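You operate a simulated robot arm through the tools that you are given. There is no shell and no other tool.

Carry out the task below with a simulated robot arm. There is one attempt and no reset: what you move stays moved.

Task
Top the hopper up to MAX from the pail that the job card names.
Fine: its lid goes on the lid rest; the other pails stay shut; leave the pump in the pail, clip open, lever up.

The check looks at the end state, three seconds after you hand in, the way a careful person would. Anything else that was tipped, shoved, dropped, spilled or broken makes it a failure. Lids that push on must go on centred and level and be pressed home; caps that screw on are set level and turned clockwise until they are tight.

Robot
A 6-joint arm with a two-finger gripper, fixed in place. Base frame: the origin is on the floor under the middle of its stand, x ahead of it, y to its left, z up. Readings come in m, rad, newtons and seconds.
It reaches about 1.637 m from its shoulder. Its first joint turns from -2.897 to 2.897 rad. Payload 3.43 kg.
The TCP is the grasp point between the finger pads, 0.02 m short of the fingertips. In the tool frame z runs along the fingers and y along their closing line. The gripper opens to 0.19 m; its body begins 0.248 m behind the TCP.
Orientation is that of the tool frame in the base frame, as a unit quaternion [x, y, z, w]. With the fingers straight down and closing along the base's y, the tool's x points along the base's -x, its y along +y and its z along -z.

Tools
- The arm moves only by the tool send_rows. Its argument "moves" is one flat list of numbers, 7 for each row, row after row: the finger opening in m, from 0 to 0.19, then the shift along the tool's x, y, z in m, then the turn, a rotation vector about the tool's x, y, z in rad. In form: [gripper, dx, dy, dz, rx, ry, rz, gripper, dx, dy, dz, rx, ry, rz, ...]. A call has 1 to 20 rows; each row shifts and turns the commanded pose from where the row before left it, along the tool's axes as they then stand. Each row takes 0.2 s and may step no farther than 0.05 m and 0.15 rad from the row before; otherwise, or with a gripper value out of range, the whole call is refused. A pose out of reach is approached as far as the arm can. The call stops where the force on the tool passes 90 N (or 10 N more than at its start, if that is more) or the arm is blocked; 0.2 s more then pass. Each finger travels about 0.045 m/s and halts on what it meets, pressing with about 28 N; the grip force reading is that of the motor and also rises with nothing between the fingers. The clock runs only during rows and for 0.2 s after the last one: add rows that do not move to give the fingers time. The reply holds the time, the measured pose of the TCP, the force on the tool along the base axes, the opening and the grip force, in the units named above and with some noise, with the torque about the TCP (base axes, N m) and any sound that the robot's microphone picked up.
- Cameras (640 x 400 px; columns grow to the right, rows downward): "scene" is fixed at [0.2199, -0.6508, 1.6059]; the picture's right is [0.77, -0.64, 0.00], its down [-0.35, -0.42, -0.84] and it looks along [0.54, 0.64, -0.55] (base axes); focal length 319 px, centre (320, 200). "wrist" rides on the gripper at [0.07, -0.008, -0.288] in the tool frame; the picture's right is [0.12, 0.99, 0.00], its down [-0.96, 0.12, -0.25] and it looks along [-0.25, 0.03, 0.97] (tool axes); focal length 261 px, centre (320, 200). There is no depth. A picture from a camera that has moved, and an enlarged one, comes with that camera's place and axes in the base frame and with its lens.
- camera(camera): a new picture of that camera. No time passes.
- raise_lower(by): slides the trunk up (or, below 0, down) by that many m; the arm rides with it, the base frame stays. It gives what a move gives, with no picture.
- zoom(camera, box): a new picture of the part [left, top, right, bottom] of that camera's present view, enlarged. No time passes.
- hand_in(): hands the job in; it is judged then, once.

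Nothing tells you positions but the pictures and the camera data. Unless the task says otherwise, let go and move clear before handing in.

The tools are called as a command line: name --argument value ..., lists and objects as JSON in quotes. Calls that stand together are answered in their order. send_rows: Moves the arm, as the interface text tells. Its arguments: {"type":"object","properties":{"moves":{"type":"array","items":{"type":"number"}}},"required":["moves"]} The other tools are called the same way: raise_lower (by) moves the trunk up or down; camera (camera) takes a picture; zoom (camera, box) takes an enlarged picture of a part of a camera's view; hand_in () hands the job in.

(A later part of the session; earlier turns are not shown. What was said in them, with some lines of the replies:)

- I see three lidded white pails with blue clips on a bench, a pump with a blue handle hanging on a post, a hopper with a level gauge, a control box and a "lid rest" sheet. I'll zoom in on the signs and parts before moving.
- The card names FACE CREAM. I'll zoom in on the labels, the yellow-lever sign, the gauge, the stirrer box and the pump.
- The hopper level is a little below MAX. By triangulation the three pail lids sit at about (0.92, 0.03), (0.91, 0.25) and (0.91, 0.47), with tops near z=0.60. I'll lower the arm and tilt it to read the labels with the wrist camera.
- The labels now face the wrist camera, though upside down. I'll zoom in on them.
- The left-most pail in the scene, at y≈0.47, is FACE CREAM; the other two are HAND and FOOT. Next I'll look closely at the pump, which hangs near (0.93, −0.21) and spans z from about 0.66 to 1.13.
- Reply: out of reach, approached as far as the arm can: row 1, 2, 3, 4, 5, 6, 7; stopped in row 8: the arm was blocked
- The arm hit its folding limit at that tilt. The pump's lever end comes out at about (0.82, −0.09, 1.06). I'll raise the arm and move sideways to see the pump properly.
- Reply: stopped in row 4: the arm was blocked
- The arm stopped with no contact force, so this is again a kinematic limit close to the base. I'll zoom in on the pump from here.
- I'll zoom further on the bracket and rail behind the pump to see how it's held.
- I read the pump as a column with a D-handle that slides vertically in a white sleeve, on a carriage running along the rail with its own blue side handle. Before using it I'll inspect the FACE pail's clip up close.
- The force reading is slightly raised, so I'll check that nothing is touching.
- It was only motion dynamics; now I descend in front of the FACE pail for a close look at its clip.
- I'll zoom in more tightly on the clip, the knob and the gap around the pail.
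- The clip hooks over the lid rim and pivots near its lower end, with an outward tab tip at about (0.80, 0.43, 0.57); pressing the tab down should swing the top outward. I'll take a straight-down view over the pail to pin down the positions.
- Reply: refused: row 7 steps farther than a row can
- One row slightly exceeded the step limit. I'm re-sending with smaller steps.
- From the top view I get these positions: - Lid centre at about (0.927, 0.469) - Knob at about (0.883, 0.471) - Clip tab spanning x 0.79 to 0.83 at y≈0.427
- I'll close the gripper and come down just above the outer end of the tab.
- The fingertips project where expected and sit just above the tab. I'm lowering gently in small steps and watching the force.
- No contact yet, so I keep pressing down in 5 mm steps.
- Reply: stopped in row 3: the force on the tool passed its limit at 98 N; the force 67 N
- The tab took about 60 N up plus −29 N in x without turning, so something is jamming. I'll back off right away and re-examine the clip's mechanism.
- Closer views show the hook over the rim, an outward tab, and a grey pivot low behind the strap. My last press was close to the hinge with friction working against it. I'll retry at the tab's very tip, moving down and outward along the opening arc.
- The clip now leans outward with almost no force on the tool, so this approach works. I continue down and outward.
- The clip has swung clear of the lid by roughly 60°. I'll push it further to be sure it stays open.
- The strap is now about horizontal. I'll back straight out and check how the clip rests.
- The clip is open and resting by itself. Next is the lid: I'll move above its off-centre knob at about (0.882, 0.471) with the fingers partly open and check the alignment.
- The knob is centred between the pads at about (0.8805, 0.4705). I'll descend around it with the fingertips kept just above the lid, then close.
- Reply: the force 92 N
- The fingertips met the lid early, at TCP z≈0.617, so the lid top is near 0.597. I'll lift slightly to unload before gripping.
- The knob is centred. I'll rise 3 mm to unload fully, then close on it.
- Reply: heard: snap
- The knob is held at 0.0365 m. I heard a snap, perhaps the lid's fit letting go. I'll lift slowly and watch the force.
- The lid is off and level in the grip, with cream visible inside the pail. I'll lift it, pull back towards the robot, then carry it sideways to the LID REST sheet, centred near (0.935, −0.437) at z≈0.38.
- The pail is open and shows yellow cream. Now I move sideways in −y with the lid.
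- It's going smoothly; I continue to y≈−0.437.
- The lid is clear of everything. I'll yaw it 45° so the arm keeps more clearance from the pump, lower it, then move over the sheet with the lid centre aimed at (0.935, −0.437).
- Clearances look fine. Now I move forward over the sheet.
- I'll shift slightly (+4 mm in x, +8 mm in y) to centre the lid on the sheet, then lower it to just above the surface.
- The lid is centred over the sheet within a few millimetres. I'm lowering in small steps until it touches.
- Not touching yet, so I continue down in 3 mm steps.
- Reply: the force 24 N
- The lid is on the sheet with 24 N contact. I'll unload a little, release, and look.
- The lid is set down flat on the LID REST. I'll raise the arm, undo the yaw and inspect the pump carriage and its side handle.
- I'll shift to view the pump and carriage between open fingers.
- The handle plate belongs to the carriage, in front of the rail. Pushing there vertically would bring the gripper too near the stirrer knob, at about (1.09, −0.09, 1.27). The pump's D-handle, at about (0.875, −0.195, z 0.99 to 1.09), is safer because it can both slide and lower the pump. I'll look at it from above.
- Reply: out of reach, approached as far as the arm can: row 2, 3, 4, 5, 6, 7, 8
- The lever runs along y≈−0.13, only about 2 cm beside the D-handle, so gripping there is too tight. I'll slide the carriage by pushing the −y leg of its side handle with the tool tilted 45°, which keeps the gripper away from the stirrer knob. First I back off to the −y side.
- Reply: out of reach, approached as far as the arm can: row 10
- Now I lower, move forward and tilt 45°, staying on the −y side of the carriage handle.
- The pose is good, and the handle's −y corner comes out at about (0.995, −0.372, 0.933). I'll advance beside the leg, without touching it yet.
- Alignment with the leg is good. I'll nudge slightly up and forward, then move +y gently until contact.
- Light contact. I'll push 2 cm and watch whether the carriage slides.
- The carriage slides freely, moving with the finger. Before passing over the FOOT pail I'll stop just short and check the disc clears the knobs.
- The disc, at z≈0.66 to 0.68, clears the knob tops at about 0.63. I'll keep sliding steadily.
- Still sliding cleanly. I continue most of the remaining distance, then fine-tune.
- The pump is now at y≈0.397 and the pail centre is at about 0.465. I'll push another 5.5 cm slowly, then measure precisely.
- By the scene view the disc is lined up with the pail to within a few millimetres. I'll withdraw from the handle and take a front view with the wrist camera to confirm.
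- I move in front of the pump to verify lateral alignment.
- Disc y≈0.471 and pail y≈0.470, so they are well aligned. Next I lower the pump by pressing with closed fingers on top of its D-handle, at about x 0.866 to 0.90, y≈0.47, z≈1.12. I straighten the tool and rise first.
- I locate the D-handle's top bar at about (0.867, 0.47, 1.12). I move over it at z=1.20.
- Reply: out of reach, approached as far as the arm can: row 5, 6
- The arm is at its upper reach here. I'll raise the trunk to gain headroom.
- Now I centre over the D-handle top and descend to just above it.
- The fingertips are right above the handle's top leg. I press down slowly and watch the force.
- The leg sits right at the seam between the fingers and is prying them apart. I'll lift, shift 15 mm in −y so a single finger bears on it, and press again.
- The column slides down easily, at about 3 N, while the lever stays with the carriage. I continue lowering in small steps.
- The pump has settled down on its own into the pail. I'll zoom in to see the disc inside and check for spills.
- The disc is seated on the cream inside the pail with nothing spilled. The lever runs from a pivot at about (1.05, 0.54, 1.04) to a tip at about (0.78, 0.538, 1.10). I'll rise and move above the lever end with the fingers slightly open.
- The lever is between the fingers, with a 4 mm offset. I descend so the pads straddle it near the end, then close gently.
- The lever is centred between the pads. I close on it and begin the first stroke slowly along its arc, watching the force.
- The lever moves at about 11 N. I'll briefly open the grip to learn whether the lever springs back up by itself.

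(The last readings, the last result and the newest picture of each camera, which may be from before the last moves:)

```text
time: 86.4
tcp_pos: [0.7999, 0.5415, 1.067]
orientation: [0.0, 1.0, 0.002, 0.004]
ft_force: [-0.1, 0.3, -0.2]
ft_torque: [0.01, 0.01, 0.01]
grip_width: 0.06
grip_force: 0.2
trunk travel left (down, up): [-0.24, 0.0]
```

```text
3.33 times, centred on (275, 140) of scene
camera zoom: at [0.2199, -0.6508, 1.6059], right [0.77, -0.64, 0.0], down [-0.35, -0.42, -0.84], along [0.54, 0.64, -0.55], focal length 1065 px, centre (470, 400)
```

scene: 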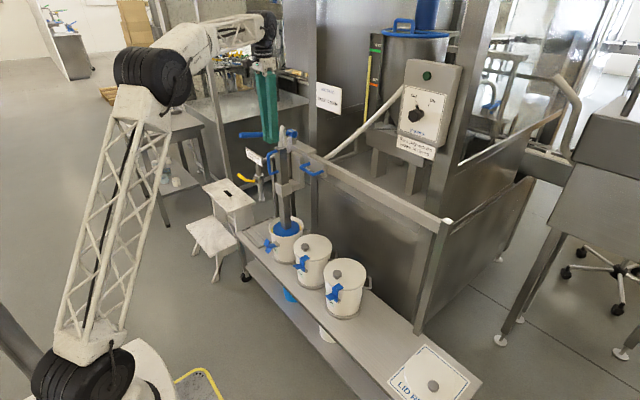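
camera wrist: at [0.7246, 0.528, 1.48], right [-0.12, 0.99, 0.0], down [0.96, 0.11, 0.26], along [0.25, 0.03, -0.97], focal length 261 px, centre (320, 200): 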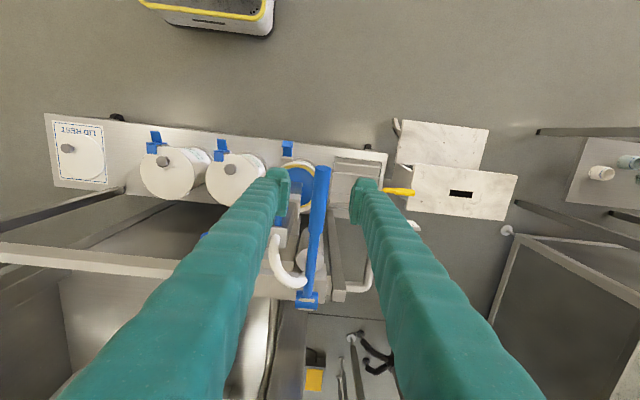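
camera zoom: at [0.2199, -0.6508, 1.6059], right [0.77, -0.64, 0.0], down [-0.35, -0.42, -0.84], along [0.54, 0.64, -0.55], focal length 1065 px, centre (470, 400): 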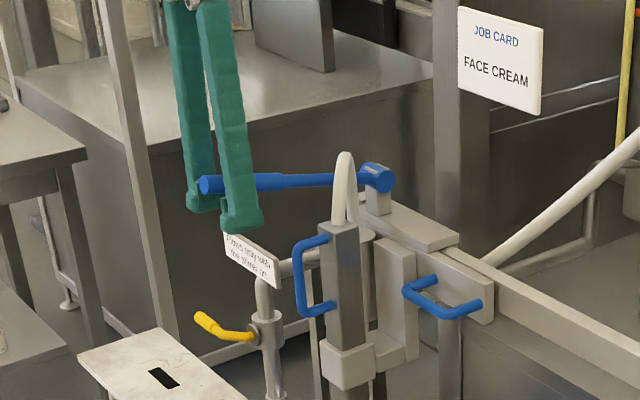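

The lever springs back by itself, so simple presses from above will do. I rise, close the fingers, shift so one finger is over the lever, and press a first stroke.

send_rows --moves '[0.06, 0, 0, -0.045, 0, 0, 0, 0.06, 0, 0, -0.045, 0, 0, 0, 0.0, 0, 0.014, -0.005, 0, 0, 0, 0.0, 0, 0, 0, 0, 0, 0, 0.0, 0, 0, 0, 0, 0, 0, 0.0, 0, 0, 0, 0, 0, 0, 0.0, 0, 0, 0, 0, 0, 0]'

send_rows --moves '[0.0, 0, 0, 0.02, 0, 0, 0, 0.0, 0, 0, 0.015, 0, 0, 0, 0.0, 0, 0, 0.015, 0, 0, 0, 0.0, 0, 0, 0.015, 0, 0, 0, 0.0, 0, 0, 0.015, 0, 0, 0]'

zoom --camera "scene" --box '[220, 80, 330, 200]'

zoom --camera "scene" --box '[355, 25, 395, 65]'

```text
time: 88.0
tcp_pos: [0.7988, 0.5553, 1.1611]
orientation: [0.001, 1.0, 0.002, 0.004]
ft_force: [0.5, 0.5, 1.3]
ft_torque: [0.0, 0.02, -0.03]
grip_width: 0.0001
grip_force: 28.2
trunk travel left (down, up): [-0.24, 0.0]
```

```text
time: 89.2
tcp_pos: [0.7983, 0.5557, 1.0819]
orientation: [0.001, 1.0, 0.002, 0.004]
ft_force: [-0.8, 0.9, 4.1]
ft_torque: [-0.02, 0.1, 0.01]
grip_width: 0.0
grip_force: 28.1
trunk travel left (down, up): [-0.24, 0.0]
```

```text
3.33 times, centred on (275, 140) of scene
camera zoom: at [0.2199, -0.6508, 1.6059], right [0.77, -0.64, 0.0], down [-0.35, -0.42, -0.84], along [0.54, 0.64, -0.55], focal length 1065 px, centre (470, 400)
```

zoom: 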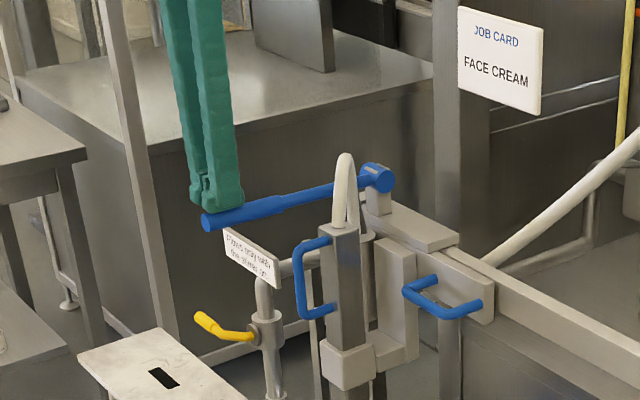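

```text
10.00 times, centred on (375, 45) of scene
camera zoom: at [0.2199, -0.6508, 1.6059], right [0.77, -0.64, 0.0], down [-0.35, -0.42, -0.84], along [0.54, 0.64, -0.55], focal length 3194 px, centre (-230, 1750)
```

zoom: 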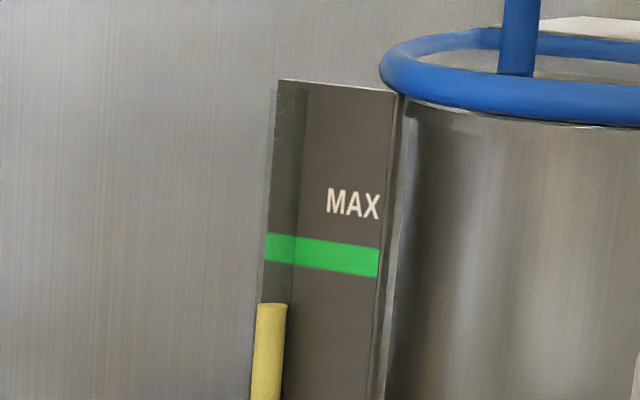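

The level rose slightly during the downstroke, and the force stays at about 4 N. I continue pressing further down in steps.

send_rows --moves '[0.0, 0, 0, 0.02, 0, 0, 0, 0.0, -0.003, 0, 0.02, 0, 0, 0, 0.0, -0.005, 0, 0.02, 0, 0, 0]'

zoom --camera "scene" --box '[220, 80, 330, 200]'

zoom --camera "scene" --box '[355, 25, 395, 65]'

```text
time: 90.0
tcp_pos: [0.807, 0.5548, 1.02]
orientation: [0.001, 1.0, 0.002, 0.004]
ft_force: [-3.1, 2.2, 6.3]
ft_torque: [-0.05, -0.06, 0.05]
grip_width: 0.0001
grip_force: 28.3
trunk travel left (down, up): [-0.24, 0.0]
```

```text
3.33 times, centred on (275, 140) of scene
camera zoom: at [0.2199, -0.6508, 1.6059], right [0.77, -0.64, 0.0], down [-0.35, -0.42, -0.84], along [0.54, 0.64, -0.55], focal length 1065 px, centre (470, 400)
```

zoom: 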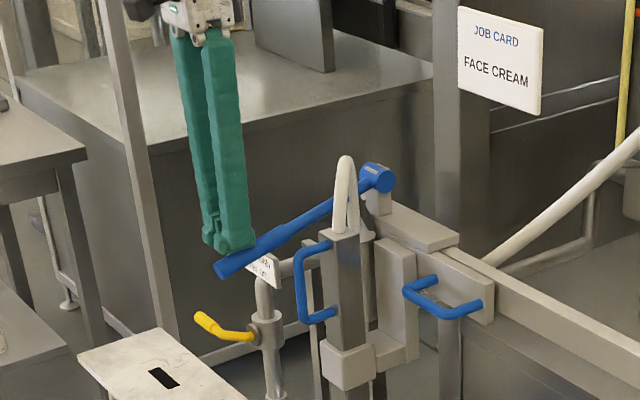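

```text
10.00 times, centred on (375, 45) of scene
camera zoom: at [0.2199, -0.6508, 1.6059], right [0.77, -0.64, 0.0], down [-0.35, -0.42, -0.84], along [0.54, 0.64, -0.55], focal length 3194 px, centre (-230, 1750)
```

zoom: 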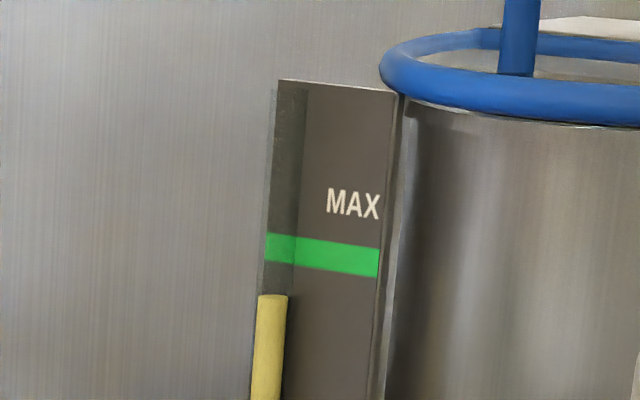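

It's working: the gauge top has gone from row 308 to 295. I continue this stroke further down.

send_rows --moves '[0.0, -0.007, 0, 0.02, 0, 0, 0, 0.0, -0.009, 0, 0.02, 0, 0, 0, 0.0, -0.011, 0, 0.018, 0, 0, 0]'

zoom --camera "scene" --box '[220, 80, 330, 200]'

zoom --camera "scene" --box '[355, 25, 395, 65]'

```text
time: 90.8
tcp_pos: [0.8228, 0.5552, 0.985]
orientation: [0.001, 1.0, 0.006, 0.004]
ft_force: [-48.1, 3.2, 51.3]
ft_torque: [-0.65, 0.1, -0.47]
grip_width: 0.0002
grip_force: 28.6
trunk travel left (down, up): [-0.24, 0.0]
stopped in row 3: the force on the tool passed its limit at 115 N (the readings are from after the stop); the commanded pose is now the measured one
```

```text
3.33 times, centred on (275, 140) of scene
camera zoom: at [0.2199, -0.6508, 1.6059], right [0.77, -0.64, 0.0], down [-0.35, -0.42, -0.84], along [0.54, 0.64, -0.55], focal length 1065 px, centre (470, 400)
```

zoom: 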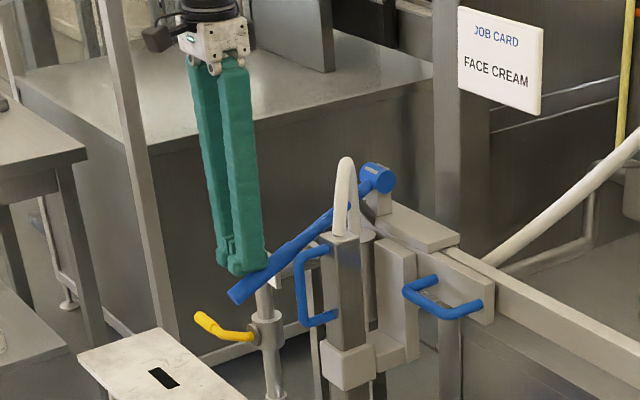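

```text
10.00 times, centred on (375, 45) of scene
camera zoom: at [0.2199, -0.6508, 1.6059], right [0.77, -0.64, 0.0], down [-0.35, -0.42, -0.84], along [0.54, 0.64, -0.55], focal length 3194 px, centre (-230, 1750)
```

zoom: 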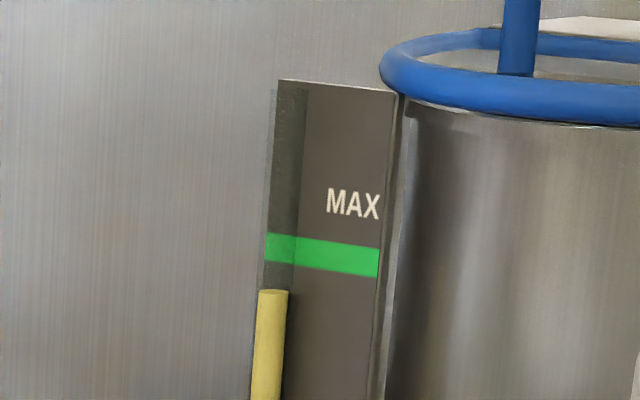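

The first full stroke ended at the stop, and the gauge top is at row 290. About two more strokes of roughly 19 px each should reach MAX, at rows 235 to 263. I let the lever rise fully, then press a second stroke, stopping short of the hard stop.

send_rows --moves '[0.0, 0.005, 0, -0.0352, 0, 0, 0, 0.0, 0.005, 0, -0.0352, 0, 0, 0, 0.0, 0.005, 0, -0.0352, 0, 0, 0, 0.0, 0.005, 0, -0.0352, 0, 0, 0, 0.0, 0.0043, 0, -0.0352, 0, 0, 0, 0.0, 0, 0, 0, 0, 0, 0, 0.0, 0, 0, 0, 0, 0, 0, 0.0, 0, 0, 0, 0, 0, 0]'

zoom --camera "scene" --box '[220, 80, 330, 200]'

zoom --camera "scene" --box '[355, 25, 395, 65]'

zoom --camera "scene" --box '[255, 200, 325, 270]'

```text
time: 92.6
tcp_pos: [0.8017, 0.5524, 1.1545]
orientation: [0.002, 1.0, 0.004, 0.005]
ft_force: [-0.3, -0.7, 0.8]
ft_torque: [0.02, 0.03, 0.01]
grip_width: 0.0
grip_force: 28.2
trunk travel left (down, up): [-0.24, 0.0]
```

```text
3.33 times, centred on (275, 140) of scene
camera zoom: at [0.2199, -0.6508, 1.6059], right [0.77, -0.64, 0.0], down [-0.35, -0.42, -0.84], along [0.54, 0.64, -0.55], focal length 1065 px, centre (470, 400)
```

zoom: 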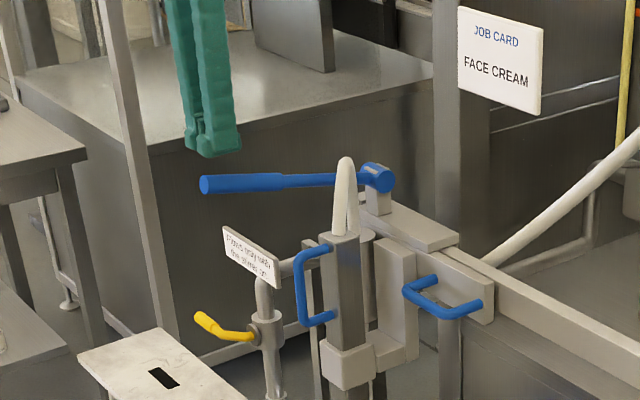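

```text
10.00 times, centred on (375, 45) of scene
camera zoom: at [0.2199, -0.6508, 1.6059], right [0.77, -0.64, 0.0], down [-0.35, -0.42, -0.84], along [0.54, 0.64, -0.55], focal length 3194 px, centre (-230, 1750)
```

zoom: 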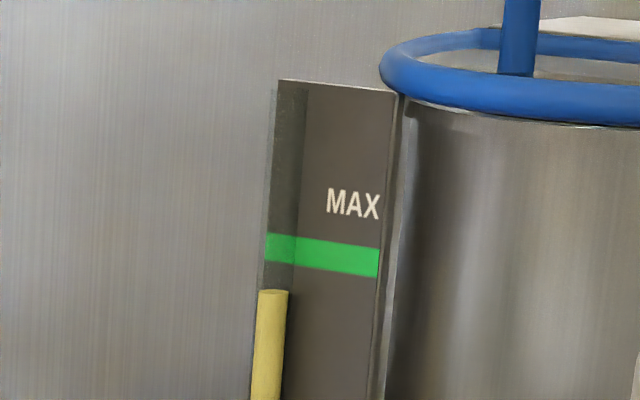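

```text
5.71 times, centred on (290, 235) of scene
camera zoom: at [0.2199, -0.6508, 1.6059], right [0.77, -0.64, 0.0], down [-0.35, -0.42, -0.84], along [0.54, 0.64, -0.55], focal length 1825 px, centre (491, 0)
```

zoom: 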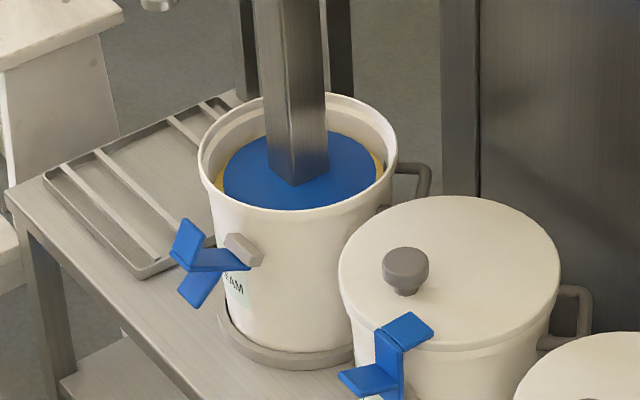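

The disc has sunk a little as expected, the lever is fully up, and the level holds at row 290. Second stroke now.

send_rows --moves '[0.0, 0.002, 0.002, 0.03, 0, 0, 0, 0.0, 0, 0, 0.02, 0, 0, 0, 0.0, 0, 0, 0.02, 0, 0, 0, 0.0, 0, 0, 0.02, 0, 0, 0, 0.0, -0.003, 0, 0.02, 0, 0, 0, 0.0, -0.005, 0, 0.02, 0, 0, 0, 0.0, -0.007, 0, 0.018, 0, 0, 0, 0.0, -0.005, 0, 0.008, 0, 0, 0]'

zoom --camera "scene" --box '[355, 25, 395, 65]'

zoom --camera "scene" --box '[220, 80, 330, 200]'

```text
time: 94.4
tcp_pos: [0.8213, 0.5567, 0.9993]
orientation: [0.002, 1.0, 0.003, 0.005]
ft_force: [-7.4, 2.6, 8.3]
ft_torque: [-0.07, 0.0, 0.0]
grip_width: 0.0
grip_force: 28.4
trunk travel left (down, up): [-0.24, 0.0]
```

```text
10.00 times, centred on (375, 45) of scene
camera zoom: at [0.2199, -0.6508, 1.6059], right [0.77, -0.64, 0.0], down [-0.35, -0.42, -0.84], along [0.54, 0.64, -0.55], focal length 3194 px, centre (-230, 1750)
```

zoom: 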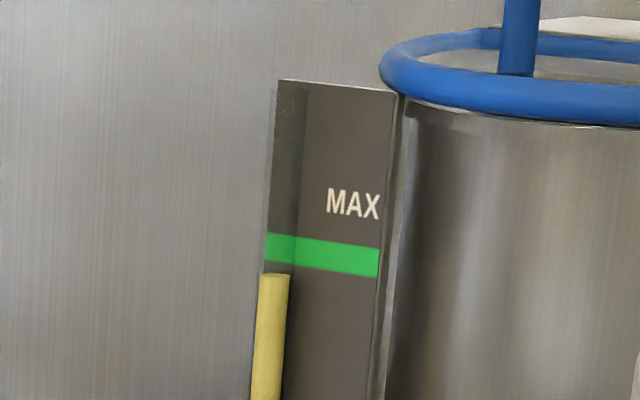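

```text
3.33 times, centred on (275, 140) of scene
camera zoom: at [0.2199, -0.6508, 1.6059], right [0.77, -0.64, 0.0], down [-0.35, -0.42, -0.84], along [0.54, 0.64, -0.55], focal length 1065 px, centre (470, 400)
```

zoom: 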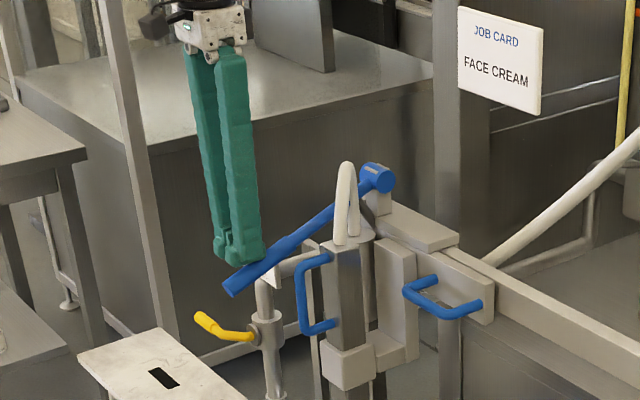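

The level is at row 274. I'll finish the last bit of this stroke gently.

send_rows --moves '[0.0, -0.003, 0, 0.004, 0, 0, 0, 0.0, -0.002, 0, 0.004, 0, 0, 0]'

zoom --camera "scene" --box '[355, 25, 395, 65]'

```text
time: 95.0
tcp_pos: [0.8262, 0.5559, 0.991]
orientation: [0.002, 1.0, 0.003, 0.005]
ft_force: [-9.0, 2.4, 8.1]
ft_torque: [-0.05, 0.02, -0.01]
grip_width: 0.0
grip_force: 27.7
trunk travel left (down, up): [-0.24, 0.0]
```

```text
10.00 times, centred on (375, 45) of scene
camera zoom: at [0.2199, -0.6508, 1.6059], right [0.77, -0.64, 0.0], down [-0.35, -0.42, -0.84], along [0.54, 0.64, -0.55], focal length 3194 px, centre (-230, 1750)
```

zoom: 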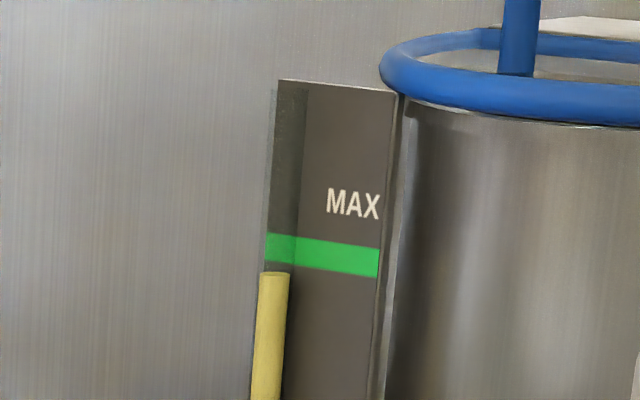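

The level is at row 272. I release and let the lever return, then make the third stroke in stages while monitoring the gauge.

send_rows --moves '[0.0, 0.005, 0, -0.0345, 0, 0, 0, 0.0, 0.005, 0, -0.0345, 0, 0, 0, 0.0, 0.005, 0, -0.0345, 0, 0, 0, 0.0, 0.005, 0, -0.0345, 0, 0, 0, 0.0, 0.005, 0, -0.032, 0, 0, 0, 0.0, 0, 0, 0, 0, 0, 0, 0.0, 0, 0, 0, 0, 0, 0, 0.0, 0, 0, 0, 0, 0, 0]'

send_rows --moves '[0.0, 0, 0, 0.03, 0, 0, 0, 0.0, 0, 0, 0.02, 0, 0, 0, 0.0, 0, 0, 0.02, 0, 0, 0, 0.0, 0, 0, 0.02, 0, 0, 0, 0.0, -0.003, 0, 0.02, 0, 0, 0, 0.0, -0.005, 0, 0.02, 0, 0, 0]'

zoom --camera "scene" --box '[355, 25, 395, 65]'

zoom --camera "scene" --box '[220, 80, 330, 200]'

```text
time: 96.8
tcp_pos: [0.8006, 0.5552, 1.1613]
orientation: [0.002, 1.0, 0.004, 0.005]
ft_force: [-0.7, 0.3, -0.1]
ft_torque: [0.02, -0.01, 0.0]
grip_width: 0.0
grip_force: 27.9
trunk travel left (down, up): [-0.24, 0.0]
```

```text
time: 98.2
tcp_pos: [0.807, 0.5567, 1.0311]
orientation: [0.002, 1.0, 0.004, 0.005]
ft_force: [-2.1, 3.1, 7.5]
ft_torque: [-0.05, -0.07, 0.04]
grip_width: 0.0001
grip_force: 27.7
trunk travel left (down, up): [-0.24, 0.0]
```

```text
10.00 times, centred on (375, 45) of scene
camera zoom: at [0.2199, -0.6508, 1.6059], right [0.77, -0.64, 0.0], down [-0.35, -0.42, -0.84], along [0.54, 0.64, -0.55], focal length 3194 px, centre (-230, 1750)
```

zoom: 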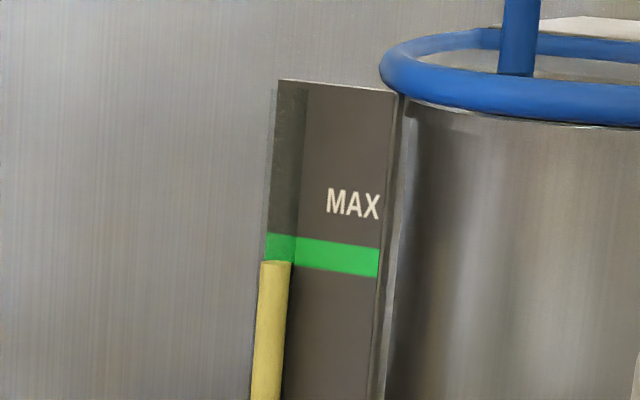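

```text
3.33 times, centred on (275, 140) of scene
camera zoom: at [0.2199, -0.6508, 1.6059], right [0.77, -0.64, 0.0], down [-0.35, -0.42, -0.84], along [0.54, 0.64, -0.55], focal length 1065 px, centre (470, 400)
```

zoom: 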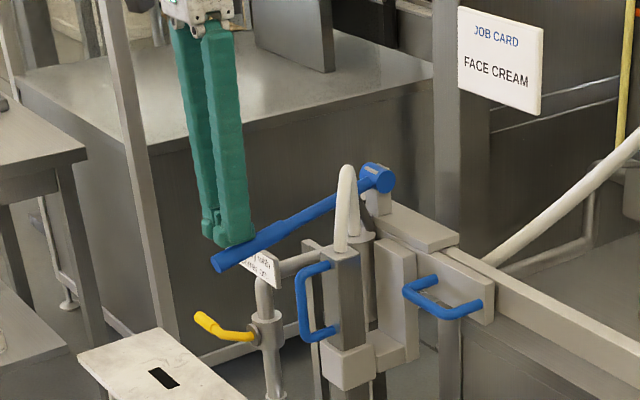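

The level has just reached the bottom of the green band. I continue the stroke in small increments.

send_rows --moves '[0.0, -0.007, 0, 0.016, 0, 0, 0, 0.0, -0.006, 0, 0.014, 0, 0, 0]'

zoom --camera "scene" --box '[355, 25, 395, 65]'

zoom --camera "scene" --box '[365, 35, 385, 55]'

```text
time: 98.8
tcp_pos: [0.8217, 0.5561, 1.0003]
orientation: [0.002, 1.0, 0.004, 0.004]
ft_force: [-5.8, 3.6, 8.4]
ft_torque: [-0.08, -0.03, 0.02]
grip_width: 0.0001
grip_force: 28.0
trunk travel left (down, up): [-0.24, 0.0]
```

```text
10.00 times, centred on (375, 45) of scene
camera zoom: at [0.2199, -0.6508, 1.6059], right [0.77, -0.64, 0.0], down [-0.35, -0.42, -0.84], along [0.54, 0.64, -0.55], focal length 3194 px, centre (-230, 1750)
```

zoom: 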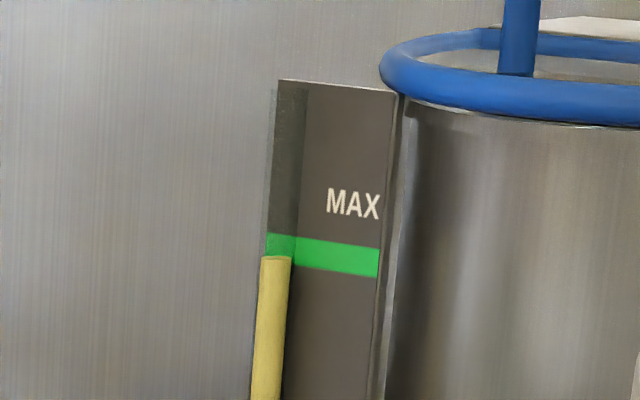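

```text
16.00 times, centred on (375, 45) of scene
camera zoom: at [0.2199, -0.6508, 1.6059], right [0.77, -0.64, 0.0], down [-0.35, -0.42, -0.84], along [0.54, 0.64, -0.55], focal length 5110 px, centre (-560, 2680)
```

zoom: 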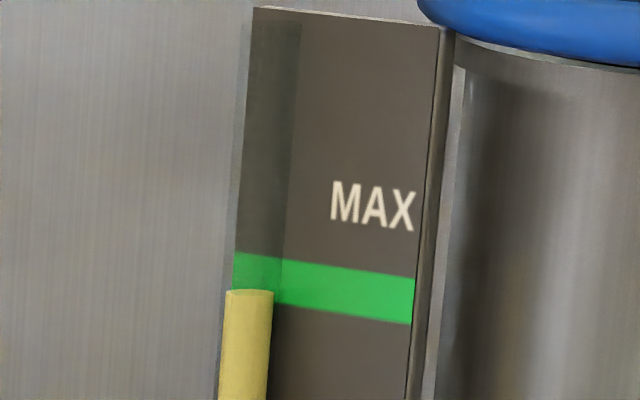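

The level is now inside the lower part of the band. The remainder of this stroke should bring it to about the band's centre.

send_rows --moves '[0.0, -0.003, 0, 0.005, 0, 0, 0, 0.0, -0.002, 0, 0.004, 0, 0, 0]'

zoom --camera "scene" --box '[365, 35, 385, 55]'

```text
time: 99.4
tcp_pos: [0.8274, 0.5552, 0.9935]
orientation: [0.003, 1.0, 0.004, 0.004]
ft_force: [-8.9, 2.8, 8.2]
ft_torque: [-0.08, 0.0, -0.03]
grip_width: 0.0
grip_force: 28.0
trunk travel left (down, up): [-0.24, 0.0]
```

```text
16.00 times, centred on (375, 45) of scene
camera zoom: at [0.2199, -0.6508, 1.6059], right [0.77, -0.64, 0.0], down [-0.35, -0.42, -0.84], along [0.54, 0.64, -0.55], focal length 5110 px, centre (-560, 2680)
```

zoom: 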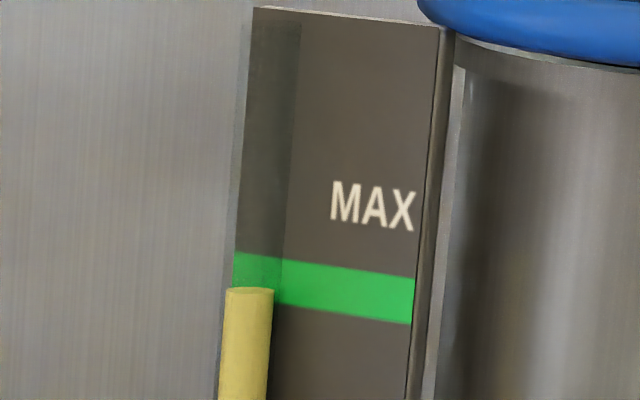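

The level moved only slightly there, so this stroke is nearly finished. Allowing for parallax of the tube in front of the scale, the level is about 2 mm under the band's centre. I release and make a short part-stroke.

send_rows --moves '[0.0, 0.005, 0, -0.0345, 0, 0, 0, 0.0, 0.005, 0, -0.0345, 0, 0, 0, 0.0, 0.005, 0, -0.0345, 0, 0, 0, 0.0, 0.006, 0, -0.0345, 0, 0, 0, 0.0, 0.006, 0, -0.032, 0, 0, 0, 0.0, 0, 0, 0, 0, 0, 0, 0.0, 0, 0, 0, 0, 0, 0, 0.0, 0, 0, 0, 0, 0, 0]'

zoom --camera "scene" --box '[365, 35, 385, 55]'

zoom --camera "scene" --box '[220, 80, 330, 200]'

```text
time: 101.2
tcp_pos: [0.7984, 0.5554, 1.1619]
orientation: [0.002, 1.0, 0.004, 0.004]
ft_force: [-0.3, 0.5, 0.3]
ft_torque: [0.02, 0.0, 0.0]
grip_width: 0.0
grip_force: 27.9
trunk travel left (down, up): [-0.24, 0.0]
```

```text
16.00 times, centred on (375, 45) of scene
camera zoom: at [0.2199, -0.6508, 1.6059], right [0.77, -0.64, 0.0], down [-0.35, -0.42, -0.84], along [0.54, 0.64, -0.55], focal length 5110 px, centre (-560, 2680)
```

zoom: 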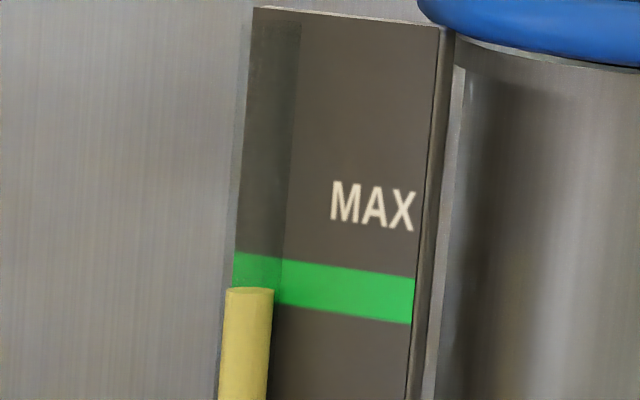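

```text
3.33 times, centred on (275, 140) of scene
camera zoom: at [0.2199, -0.6508, 1.6059], right [0.77, -0.64, 0.0], down [-0.35, -0.42, -0.84], along [0.54, 0.64, -0.55], focal length 1065 px, centre (470, 400)
```

zoom: 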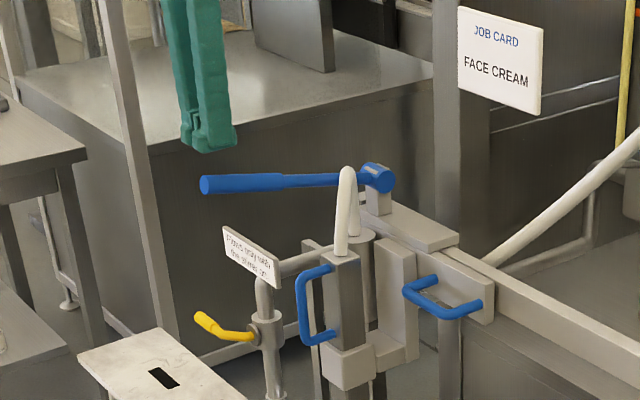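

I'd like a parallax-free reading, so I'll bring the wrist camera to the gauge's height, z≈1.40, and look at it level.

send_rows --moves '[0.0, 0.0445, 0, 0, 0, 0, 0, 0.0, 0.0445, 0, 0, 0, 0, 0, 0.0, 0.0445, 0, 0, 0, 0, 0, 0.19, 0.0445, 0, 0, 0, 0, 0, 0.19, 0, -0.045, 0, 0, 0, 0, 0.19, 0, -0.045, 0, 0, 0, 0, 0.19, 0, -0.045, 0, 0, 0, 0, 0.19, 0, 0, 0, 0, -0.131, 0, 0.19, 0, 0, 0, 0, -0.131, 0, 0.19, 0, 0, 0, 0, -0.131, 0, 0.19, 0, 0, 0, 0, -0.131, 0, 0.19, 0, 0, 0, 0, -0.131, 0, 0.19, 0, 0, 0, 0, -0.131, 0, 0.19, 0, 0, 0, 0, 0, 0]'

camera --camera "wrist"

```text
time: 104.2
tcp_pos: [0.6218, 0.4208, 1.1603]
orientation: [0.003, 0.922, 0.003, 0.387]
ft_force: [-0.3, 1.0, 0.1]
ft_torque: [0.0, 0.0, 0.02]
grip_width: 0.1902
grip_force: 0.1
trunk travel left (down, up): [-0.24, 0.0]
```

```text
taken
camera wrist: at [0.3661, 0.4109, 1.3096], right [-0.08, 0.99, -0.08], down [0.5, 0.11, 0.86], along [0.86, 0.03, -0.5], focal length 261 px, centre (320, 200)
```

wrist: 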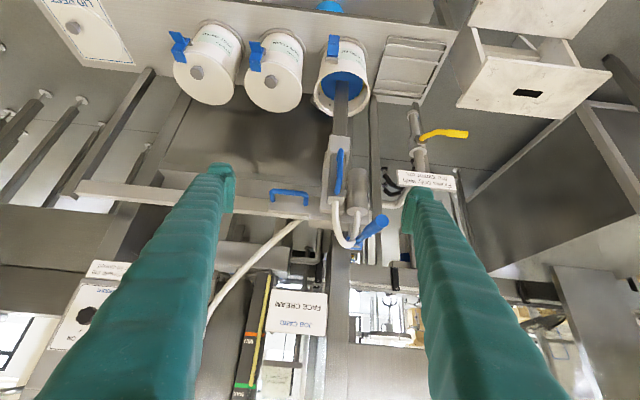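

send_rows --moves '[0.19, -0.032, 0, -0.0315, 0, 0, 0, 0.19, -0.032, 0, -0.0315, 0, 0, 0, 0.19, 0, 0, 0, 0, 0, 0]'

camera --camera "wrist"

zoom --camera "wrist" --box '[220, 330, 280, 390]'

```text
time: 105.0
tcp_pos: [0.6195, 0.4189, 1.2498]
orientation: [0.004, 0.922, 0.003, 0.387]
ft_force: [0.1, 0.3, 0.5]
ft_torque: [0.02, 0.02, 0.01]
grip_width: 0.1899
grip_force: 0.1
trunk travel left (down, up): [-0.24, 0.0]
```

```text
taken
camera wrist: at [0.3652, 0.4103, 1.4], right [-0.08, 0.99, -0.08], down [0.5, 0.11, 0.86], along [0.86, 0.03, -0.5], focal length 261 px, centre (320, 200)
```

wrist: 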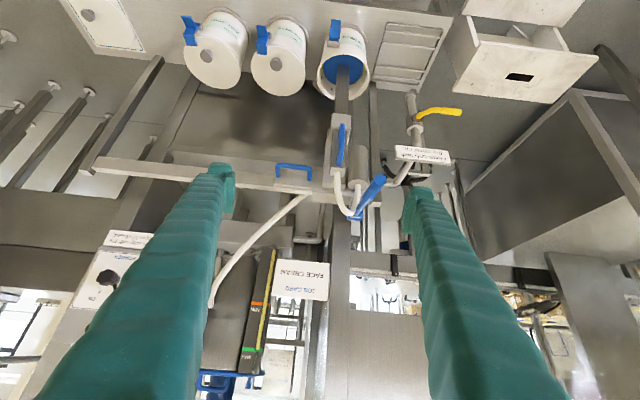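

```text
6.67 times, centred on (250, 360) of wrist
camera zoom: at [0.3652, 0.4103, 1.4], right [-0.08, 0.99, -0.08], down [0.5, 0.11, 0.86], along [0.86, 0.03, -0.5], focal length 1738 px, centre (787, -867)
```

zoom: 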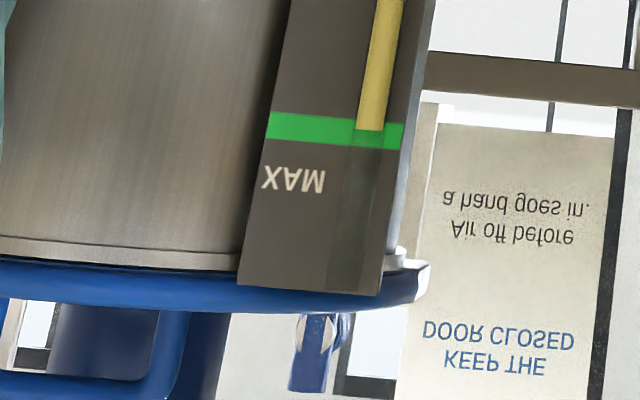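

Viewed level, the cream stands about 1 mm below the centre of the MAX band. A small quarter-stroke will centre it, so I go back over the lever.

send_rows --moves '[0.0, 0, 0, 0, 0, 0.131, 0, 0.0, 0, 0, 0, 0, 0.131, 0, 0.0, 0, 0, 0, 0, 0.131, 0, 0.0, 0, 0, 0, 0, 0.131, 0, 0.0, 0, 0, 0, 0, 0.131, 0, 0.0, 0, 0, 0, 0, 0.138, 0, 0.0, 0, 0.045, 0.02, 0, 0, 0, 0.0, 0, 0.045, 0.02, 0, 0, 0, 0.0, 0, 0.045, 0.02, 0, 0, 0, 0.0, -0.044, 0, 0.02, 0, 0, 0, 0.0, -0.045, 0, 0.007, 0, 0, 0, 0.0, -0.045, 0, 0, 0, 0, 0, 0.0, -0.045, 0, 0, 0, 0, 0, 0.0, 0, 0, 0, 0, 0, 0]'

zoom --camera "scene" --box '[220, 80, 330, 200]'

```text
time: 108.0
tcp_pos: [0.7993, 0.5537, 1.161]
orientation: [0.002, 1.0, 0.003, 0.0]
ft_force: [1.4, 0.5, -0.3]
ft_torque: [-0.08, 0.1, -0.03]
grip_width: 0.0
grip_force: 28.2
trunk travel left (down, up): [-0.24, 0.0]
```

```text
3.33 times, centred on (275, 140) of scene
camera zoom: at [0.2199, -0.6508, 1.6059], right [0.77, -0.64, 0.0], down [-0.35, -0.42, -0.84], along [0.54, 0.64, -0.55], focal length 1065 px, centre (470, 400)
```

zoom: 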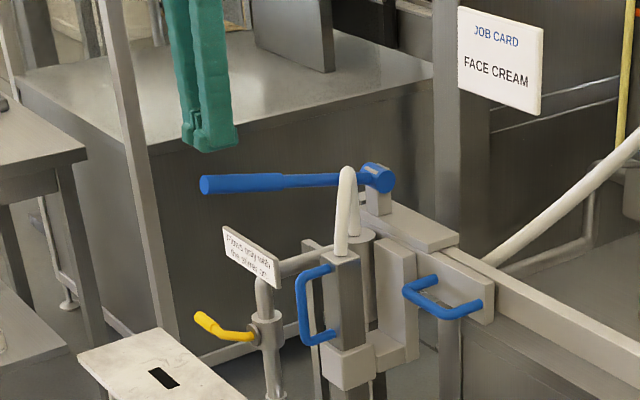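

I'm over the lever again. Now the short part-stroke down to z≈1.087.

send_rows --moves '[0.0, 0, 0.001, 0.03, 0, 0, 0, 0.0, 0, 0, 0.016, 0, 0, 0, 0.0, 0, 0, 0.014, 0, 0, 0, 0.0, 0, 0, 0.014, 0, 0, 0]'

zoom --camera "scene" --box '[365, 35, 385, 55]'

```text
time: 109.0
tcp_pos: [0.7982, 0.5556, 1.0896]
orientation: [0.001, 1.0, 0.004, 0.001]
ft_force: [-1.7, 1.6, 4.5]
ft_torque: [0.01, 0.08, -0.02]
grip_width: 0.0
grip_force: 27.4
trunk travel left (down, up): [-0.24, 0.0]
```

```text
16.00 times, centred on (375, 45) of scene
camera zoom: at [0.2199, -0.6508, 1.6059], right [0.77, -0.64, 0.0], down [-0.35, -0.42, -0.84], along [0.54, 0.64, -0.55], focal length 5110 px, centre (-560, 2680)
```

zoom: 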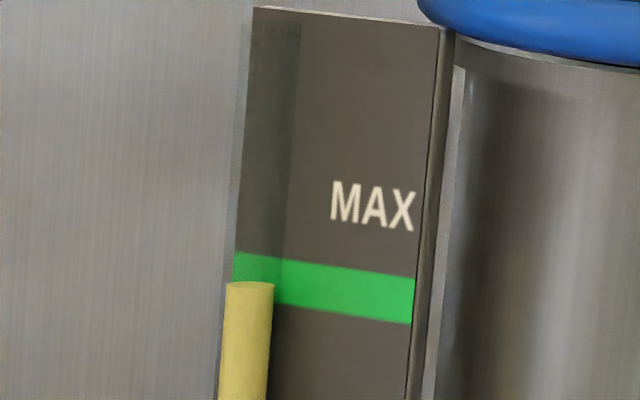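

The level is now at the band's centre. I release the lever, back the arm well clear, and check everything.

send_rows --moves '[0.0, 0, 0, -0.03, 0, 0, 0, 0.0, 0, 0, -0.04, 0, 0, 0, 0.0, 0.045, 0, 0, 0, 0, 0, 0.0, 0.045, 0, 0, 0, 0, 0, 0.0, 0.045, 0, 0, 0, 0, 0, 0.0, 0.045, 0, 0, 0, 0, 0, 0.0, 0, 0, 0, 0, 0, 0, 0.0, 0, 0, 0, 0, 0, 0]'

camera --camera "scene"

zoom --camera "scene" --box '[220, 80, 340, 290]'

zoom --camera "scene" --box '[365, 35, 385, 55]'

zoom --camera "scene" --box '[250, 200, 490, 400]'

camera --camera "wrist"

```text
time: 110.8
tcp_pos: [0.621, 0.5549, 1.1585]
orientation: [0.002, 1.0, 0.004, 0.002]
ft_force: [-0.1, 0.6, -0.5]
ft_torque: [-0.04, 0.02, 0.0]
grip_width: 0.0
grip_force: 28.1
trunk travel left (down, up): [-0.24, 0.0]
```

```text
taken
```

scene: 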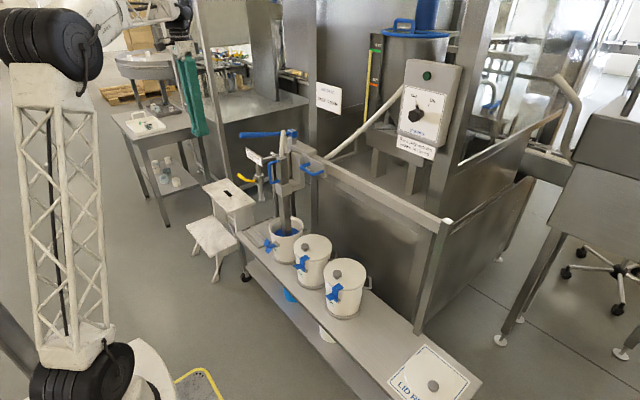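

```text
1.90 times, centred on (280, 185) of scene
camera zoom: at [0.2199, -0.6508, 1.6059], right [0.77, -0.64, 0.0], down [-0.35, -0.42, -0.84], along [0.54, 0.64, -0.55], focal length 608 px, centre (396, 229)
```

zoom: 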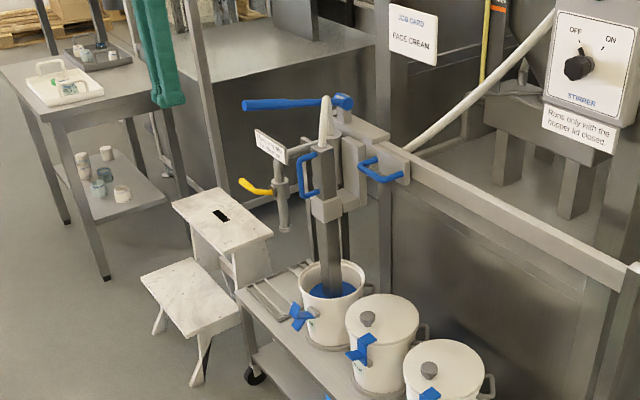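

```text
16.00 times, centred on (375, 45) of scene
camera zoom: at [0.2199, -0.6508, 1.6059], right [0.77, -0.64, 0.0], down [-0.35, -0.42, -0.84], along [0.54, 0.64, -0.55], focal length 5110 px, centre (-560, 2680)
```

zoom: 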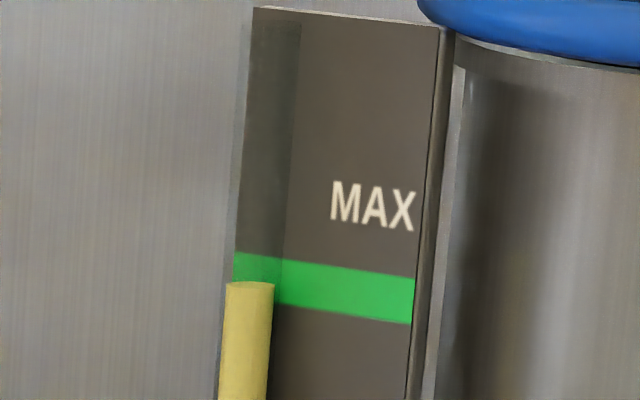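

```text
2.00 times, centred on (370, 300) of scene
camera zoom: at [0.2199, -0.6508, 1.6059], right [0.77, -0.64, 0.0], down [-0.35, -0.42, -0.84], along [0.54, 0.64, -0.55], focal length 639 px, centre (220, 0)
```

zoom: 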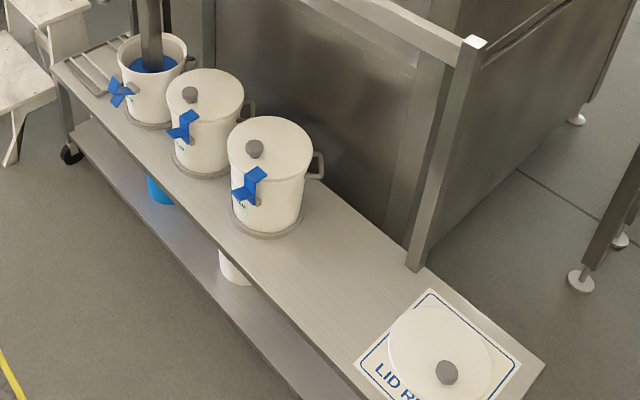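

```text
taken
camera wrist: at [0.5502, 0.5453, 1.4455], right [-0.12, 0.99, 0.01], down [0.96, 0.11, 0.25], along [0.25, 0.04, -0.97], focal length 261 px, centre (320, 200)
```

wrist: 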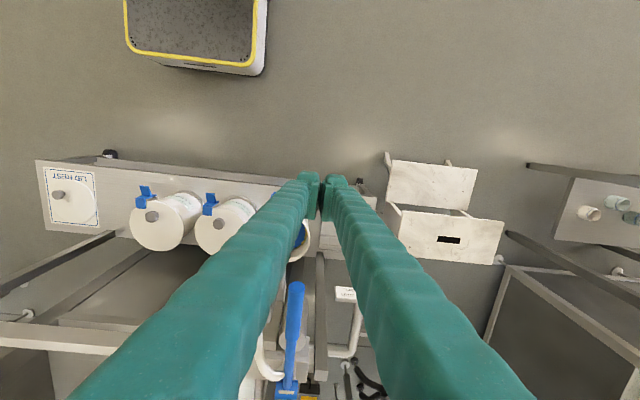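

Final checks before handing in:
- The hopper level is at the MAX band.
- The pump stands in the FACE CREAM pail, with its clip open and lever up.
- The lid lies flat on the LID REST.
- The HAND and FOOT pails are still clipped shut, and the stirrer is still OFF.
- The gripper is clear of everything and nothing was spilled.

I'm handing in.

hand_in

```text
The job is handed in.
```

The hopper is topped up to MAX with FACE CREAM, the pail the job card names, and the job is handed in. The hand-in reply gave no verdict.

- **Hopper:** the gauge reads at about the centre of the green MAX band. It took three nearly full pump strokes plus one short one.
- **Pump:** it stands in the FACE CREAM pail with the clip open and the lever up. To get it there I slid its carriage along the rail from its parked position.
- **Lid:** it lies flat on the LID REST sheet, roughly centred, with one edge close to the edge of the sheet.
- **Other items:** the HAND and FOOT CREAM pails are still clipped shut, and the stirrer is still off. I saw nothing spilled or knocked over.

I pressed harder than needed on the clip tab, the pail lid and the pump lever's end stop, between about 90 and 115 N. I also heard a snap just as the gripper closed on the lid knob. I never found out what made it. The lid then lifted off cleanly, and I saw no damage in the final pictures.
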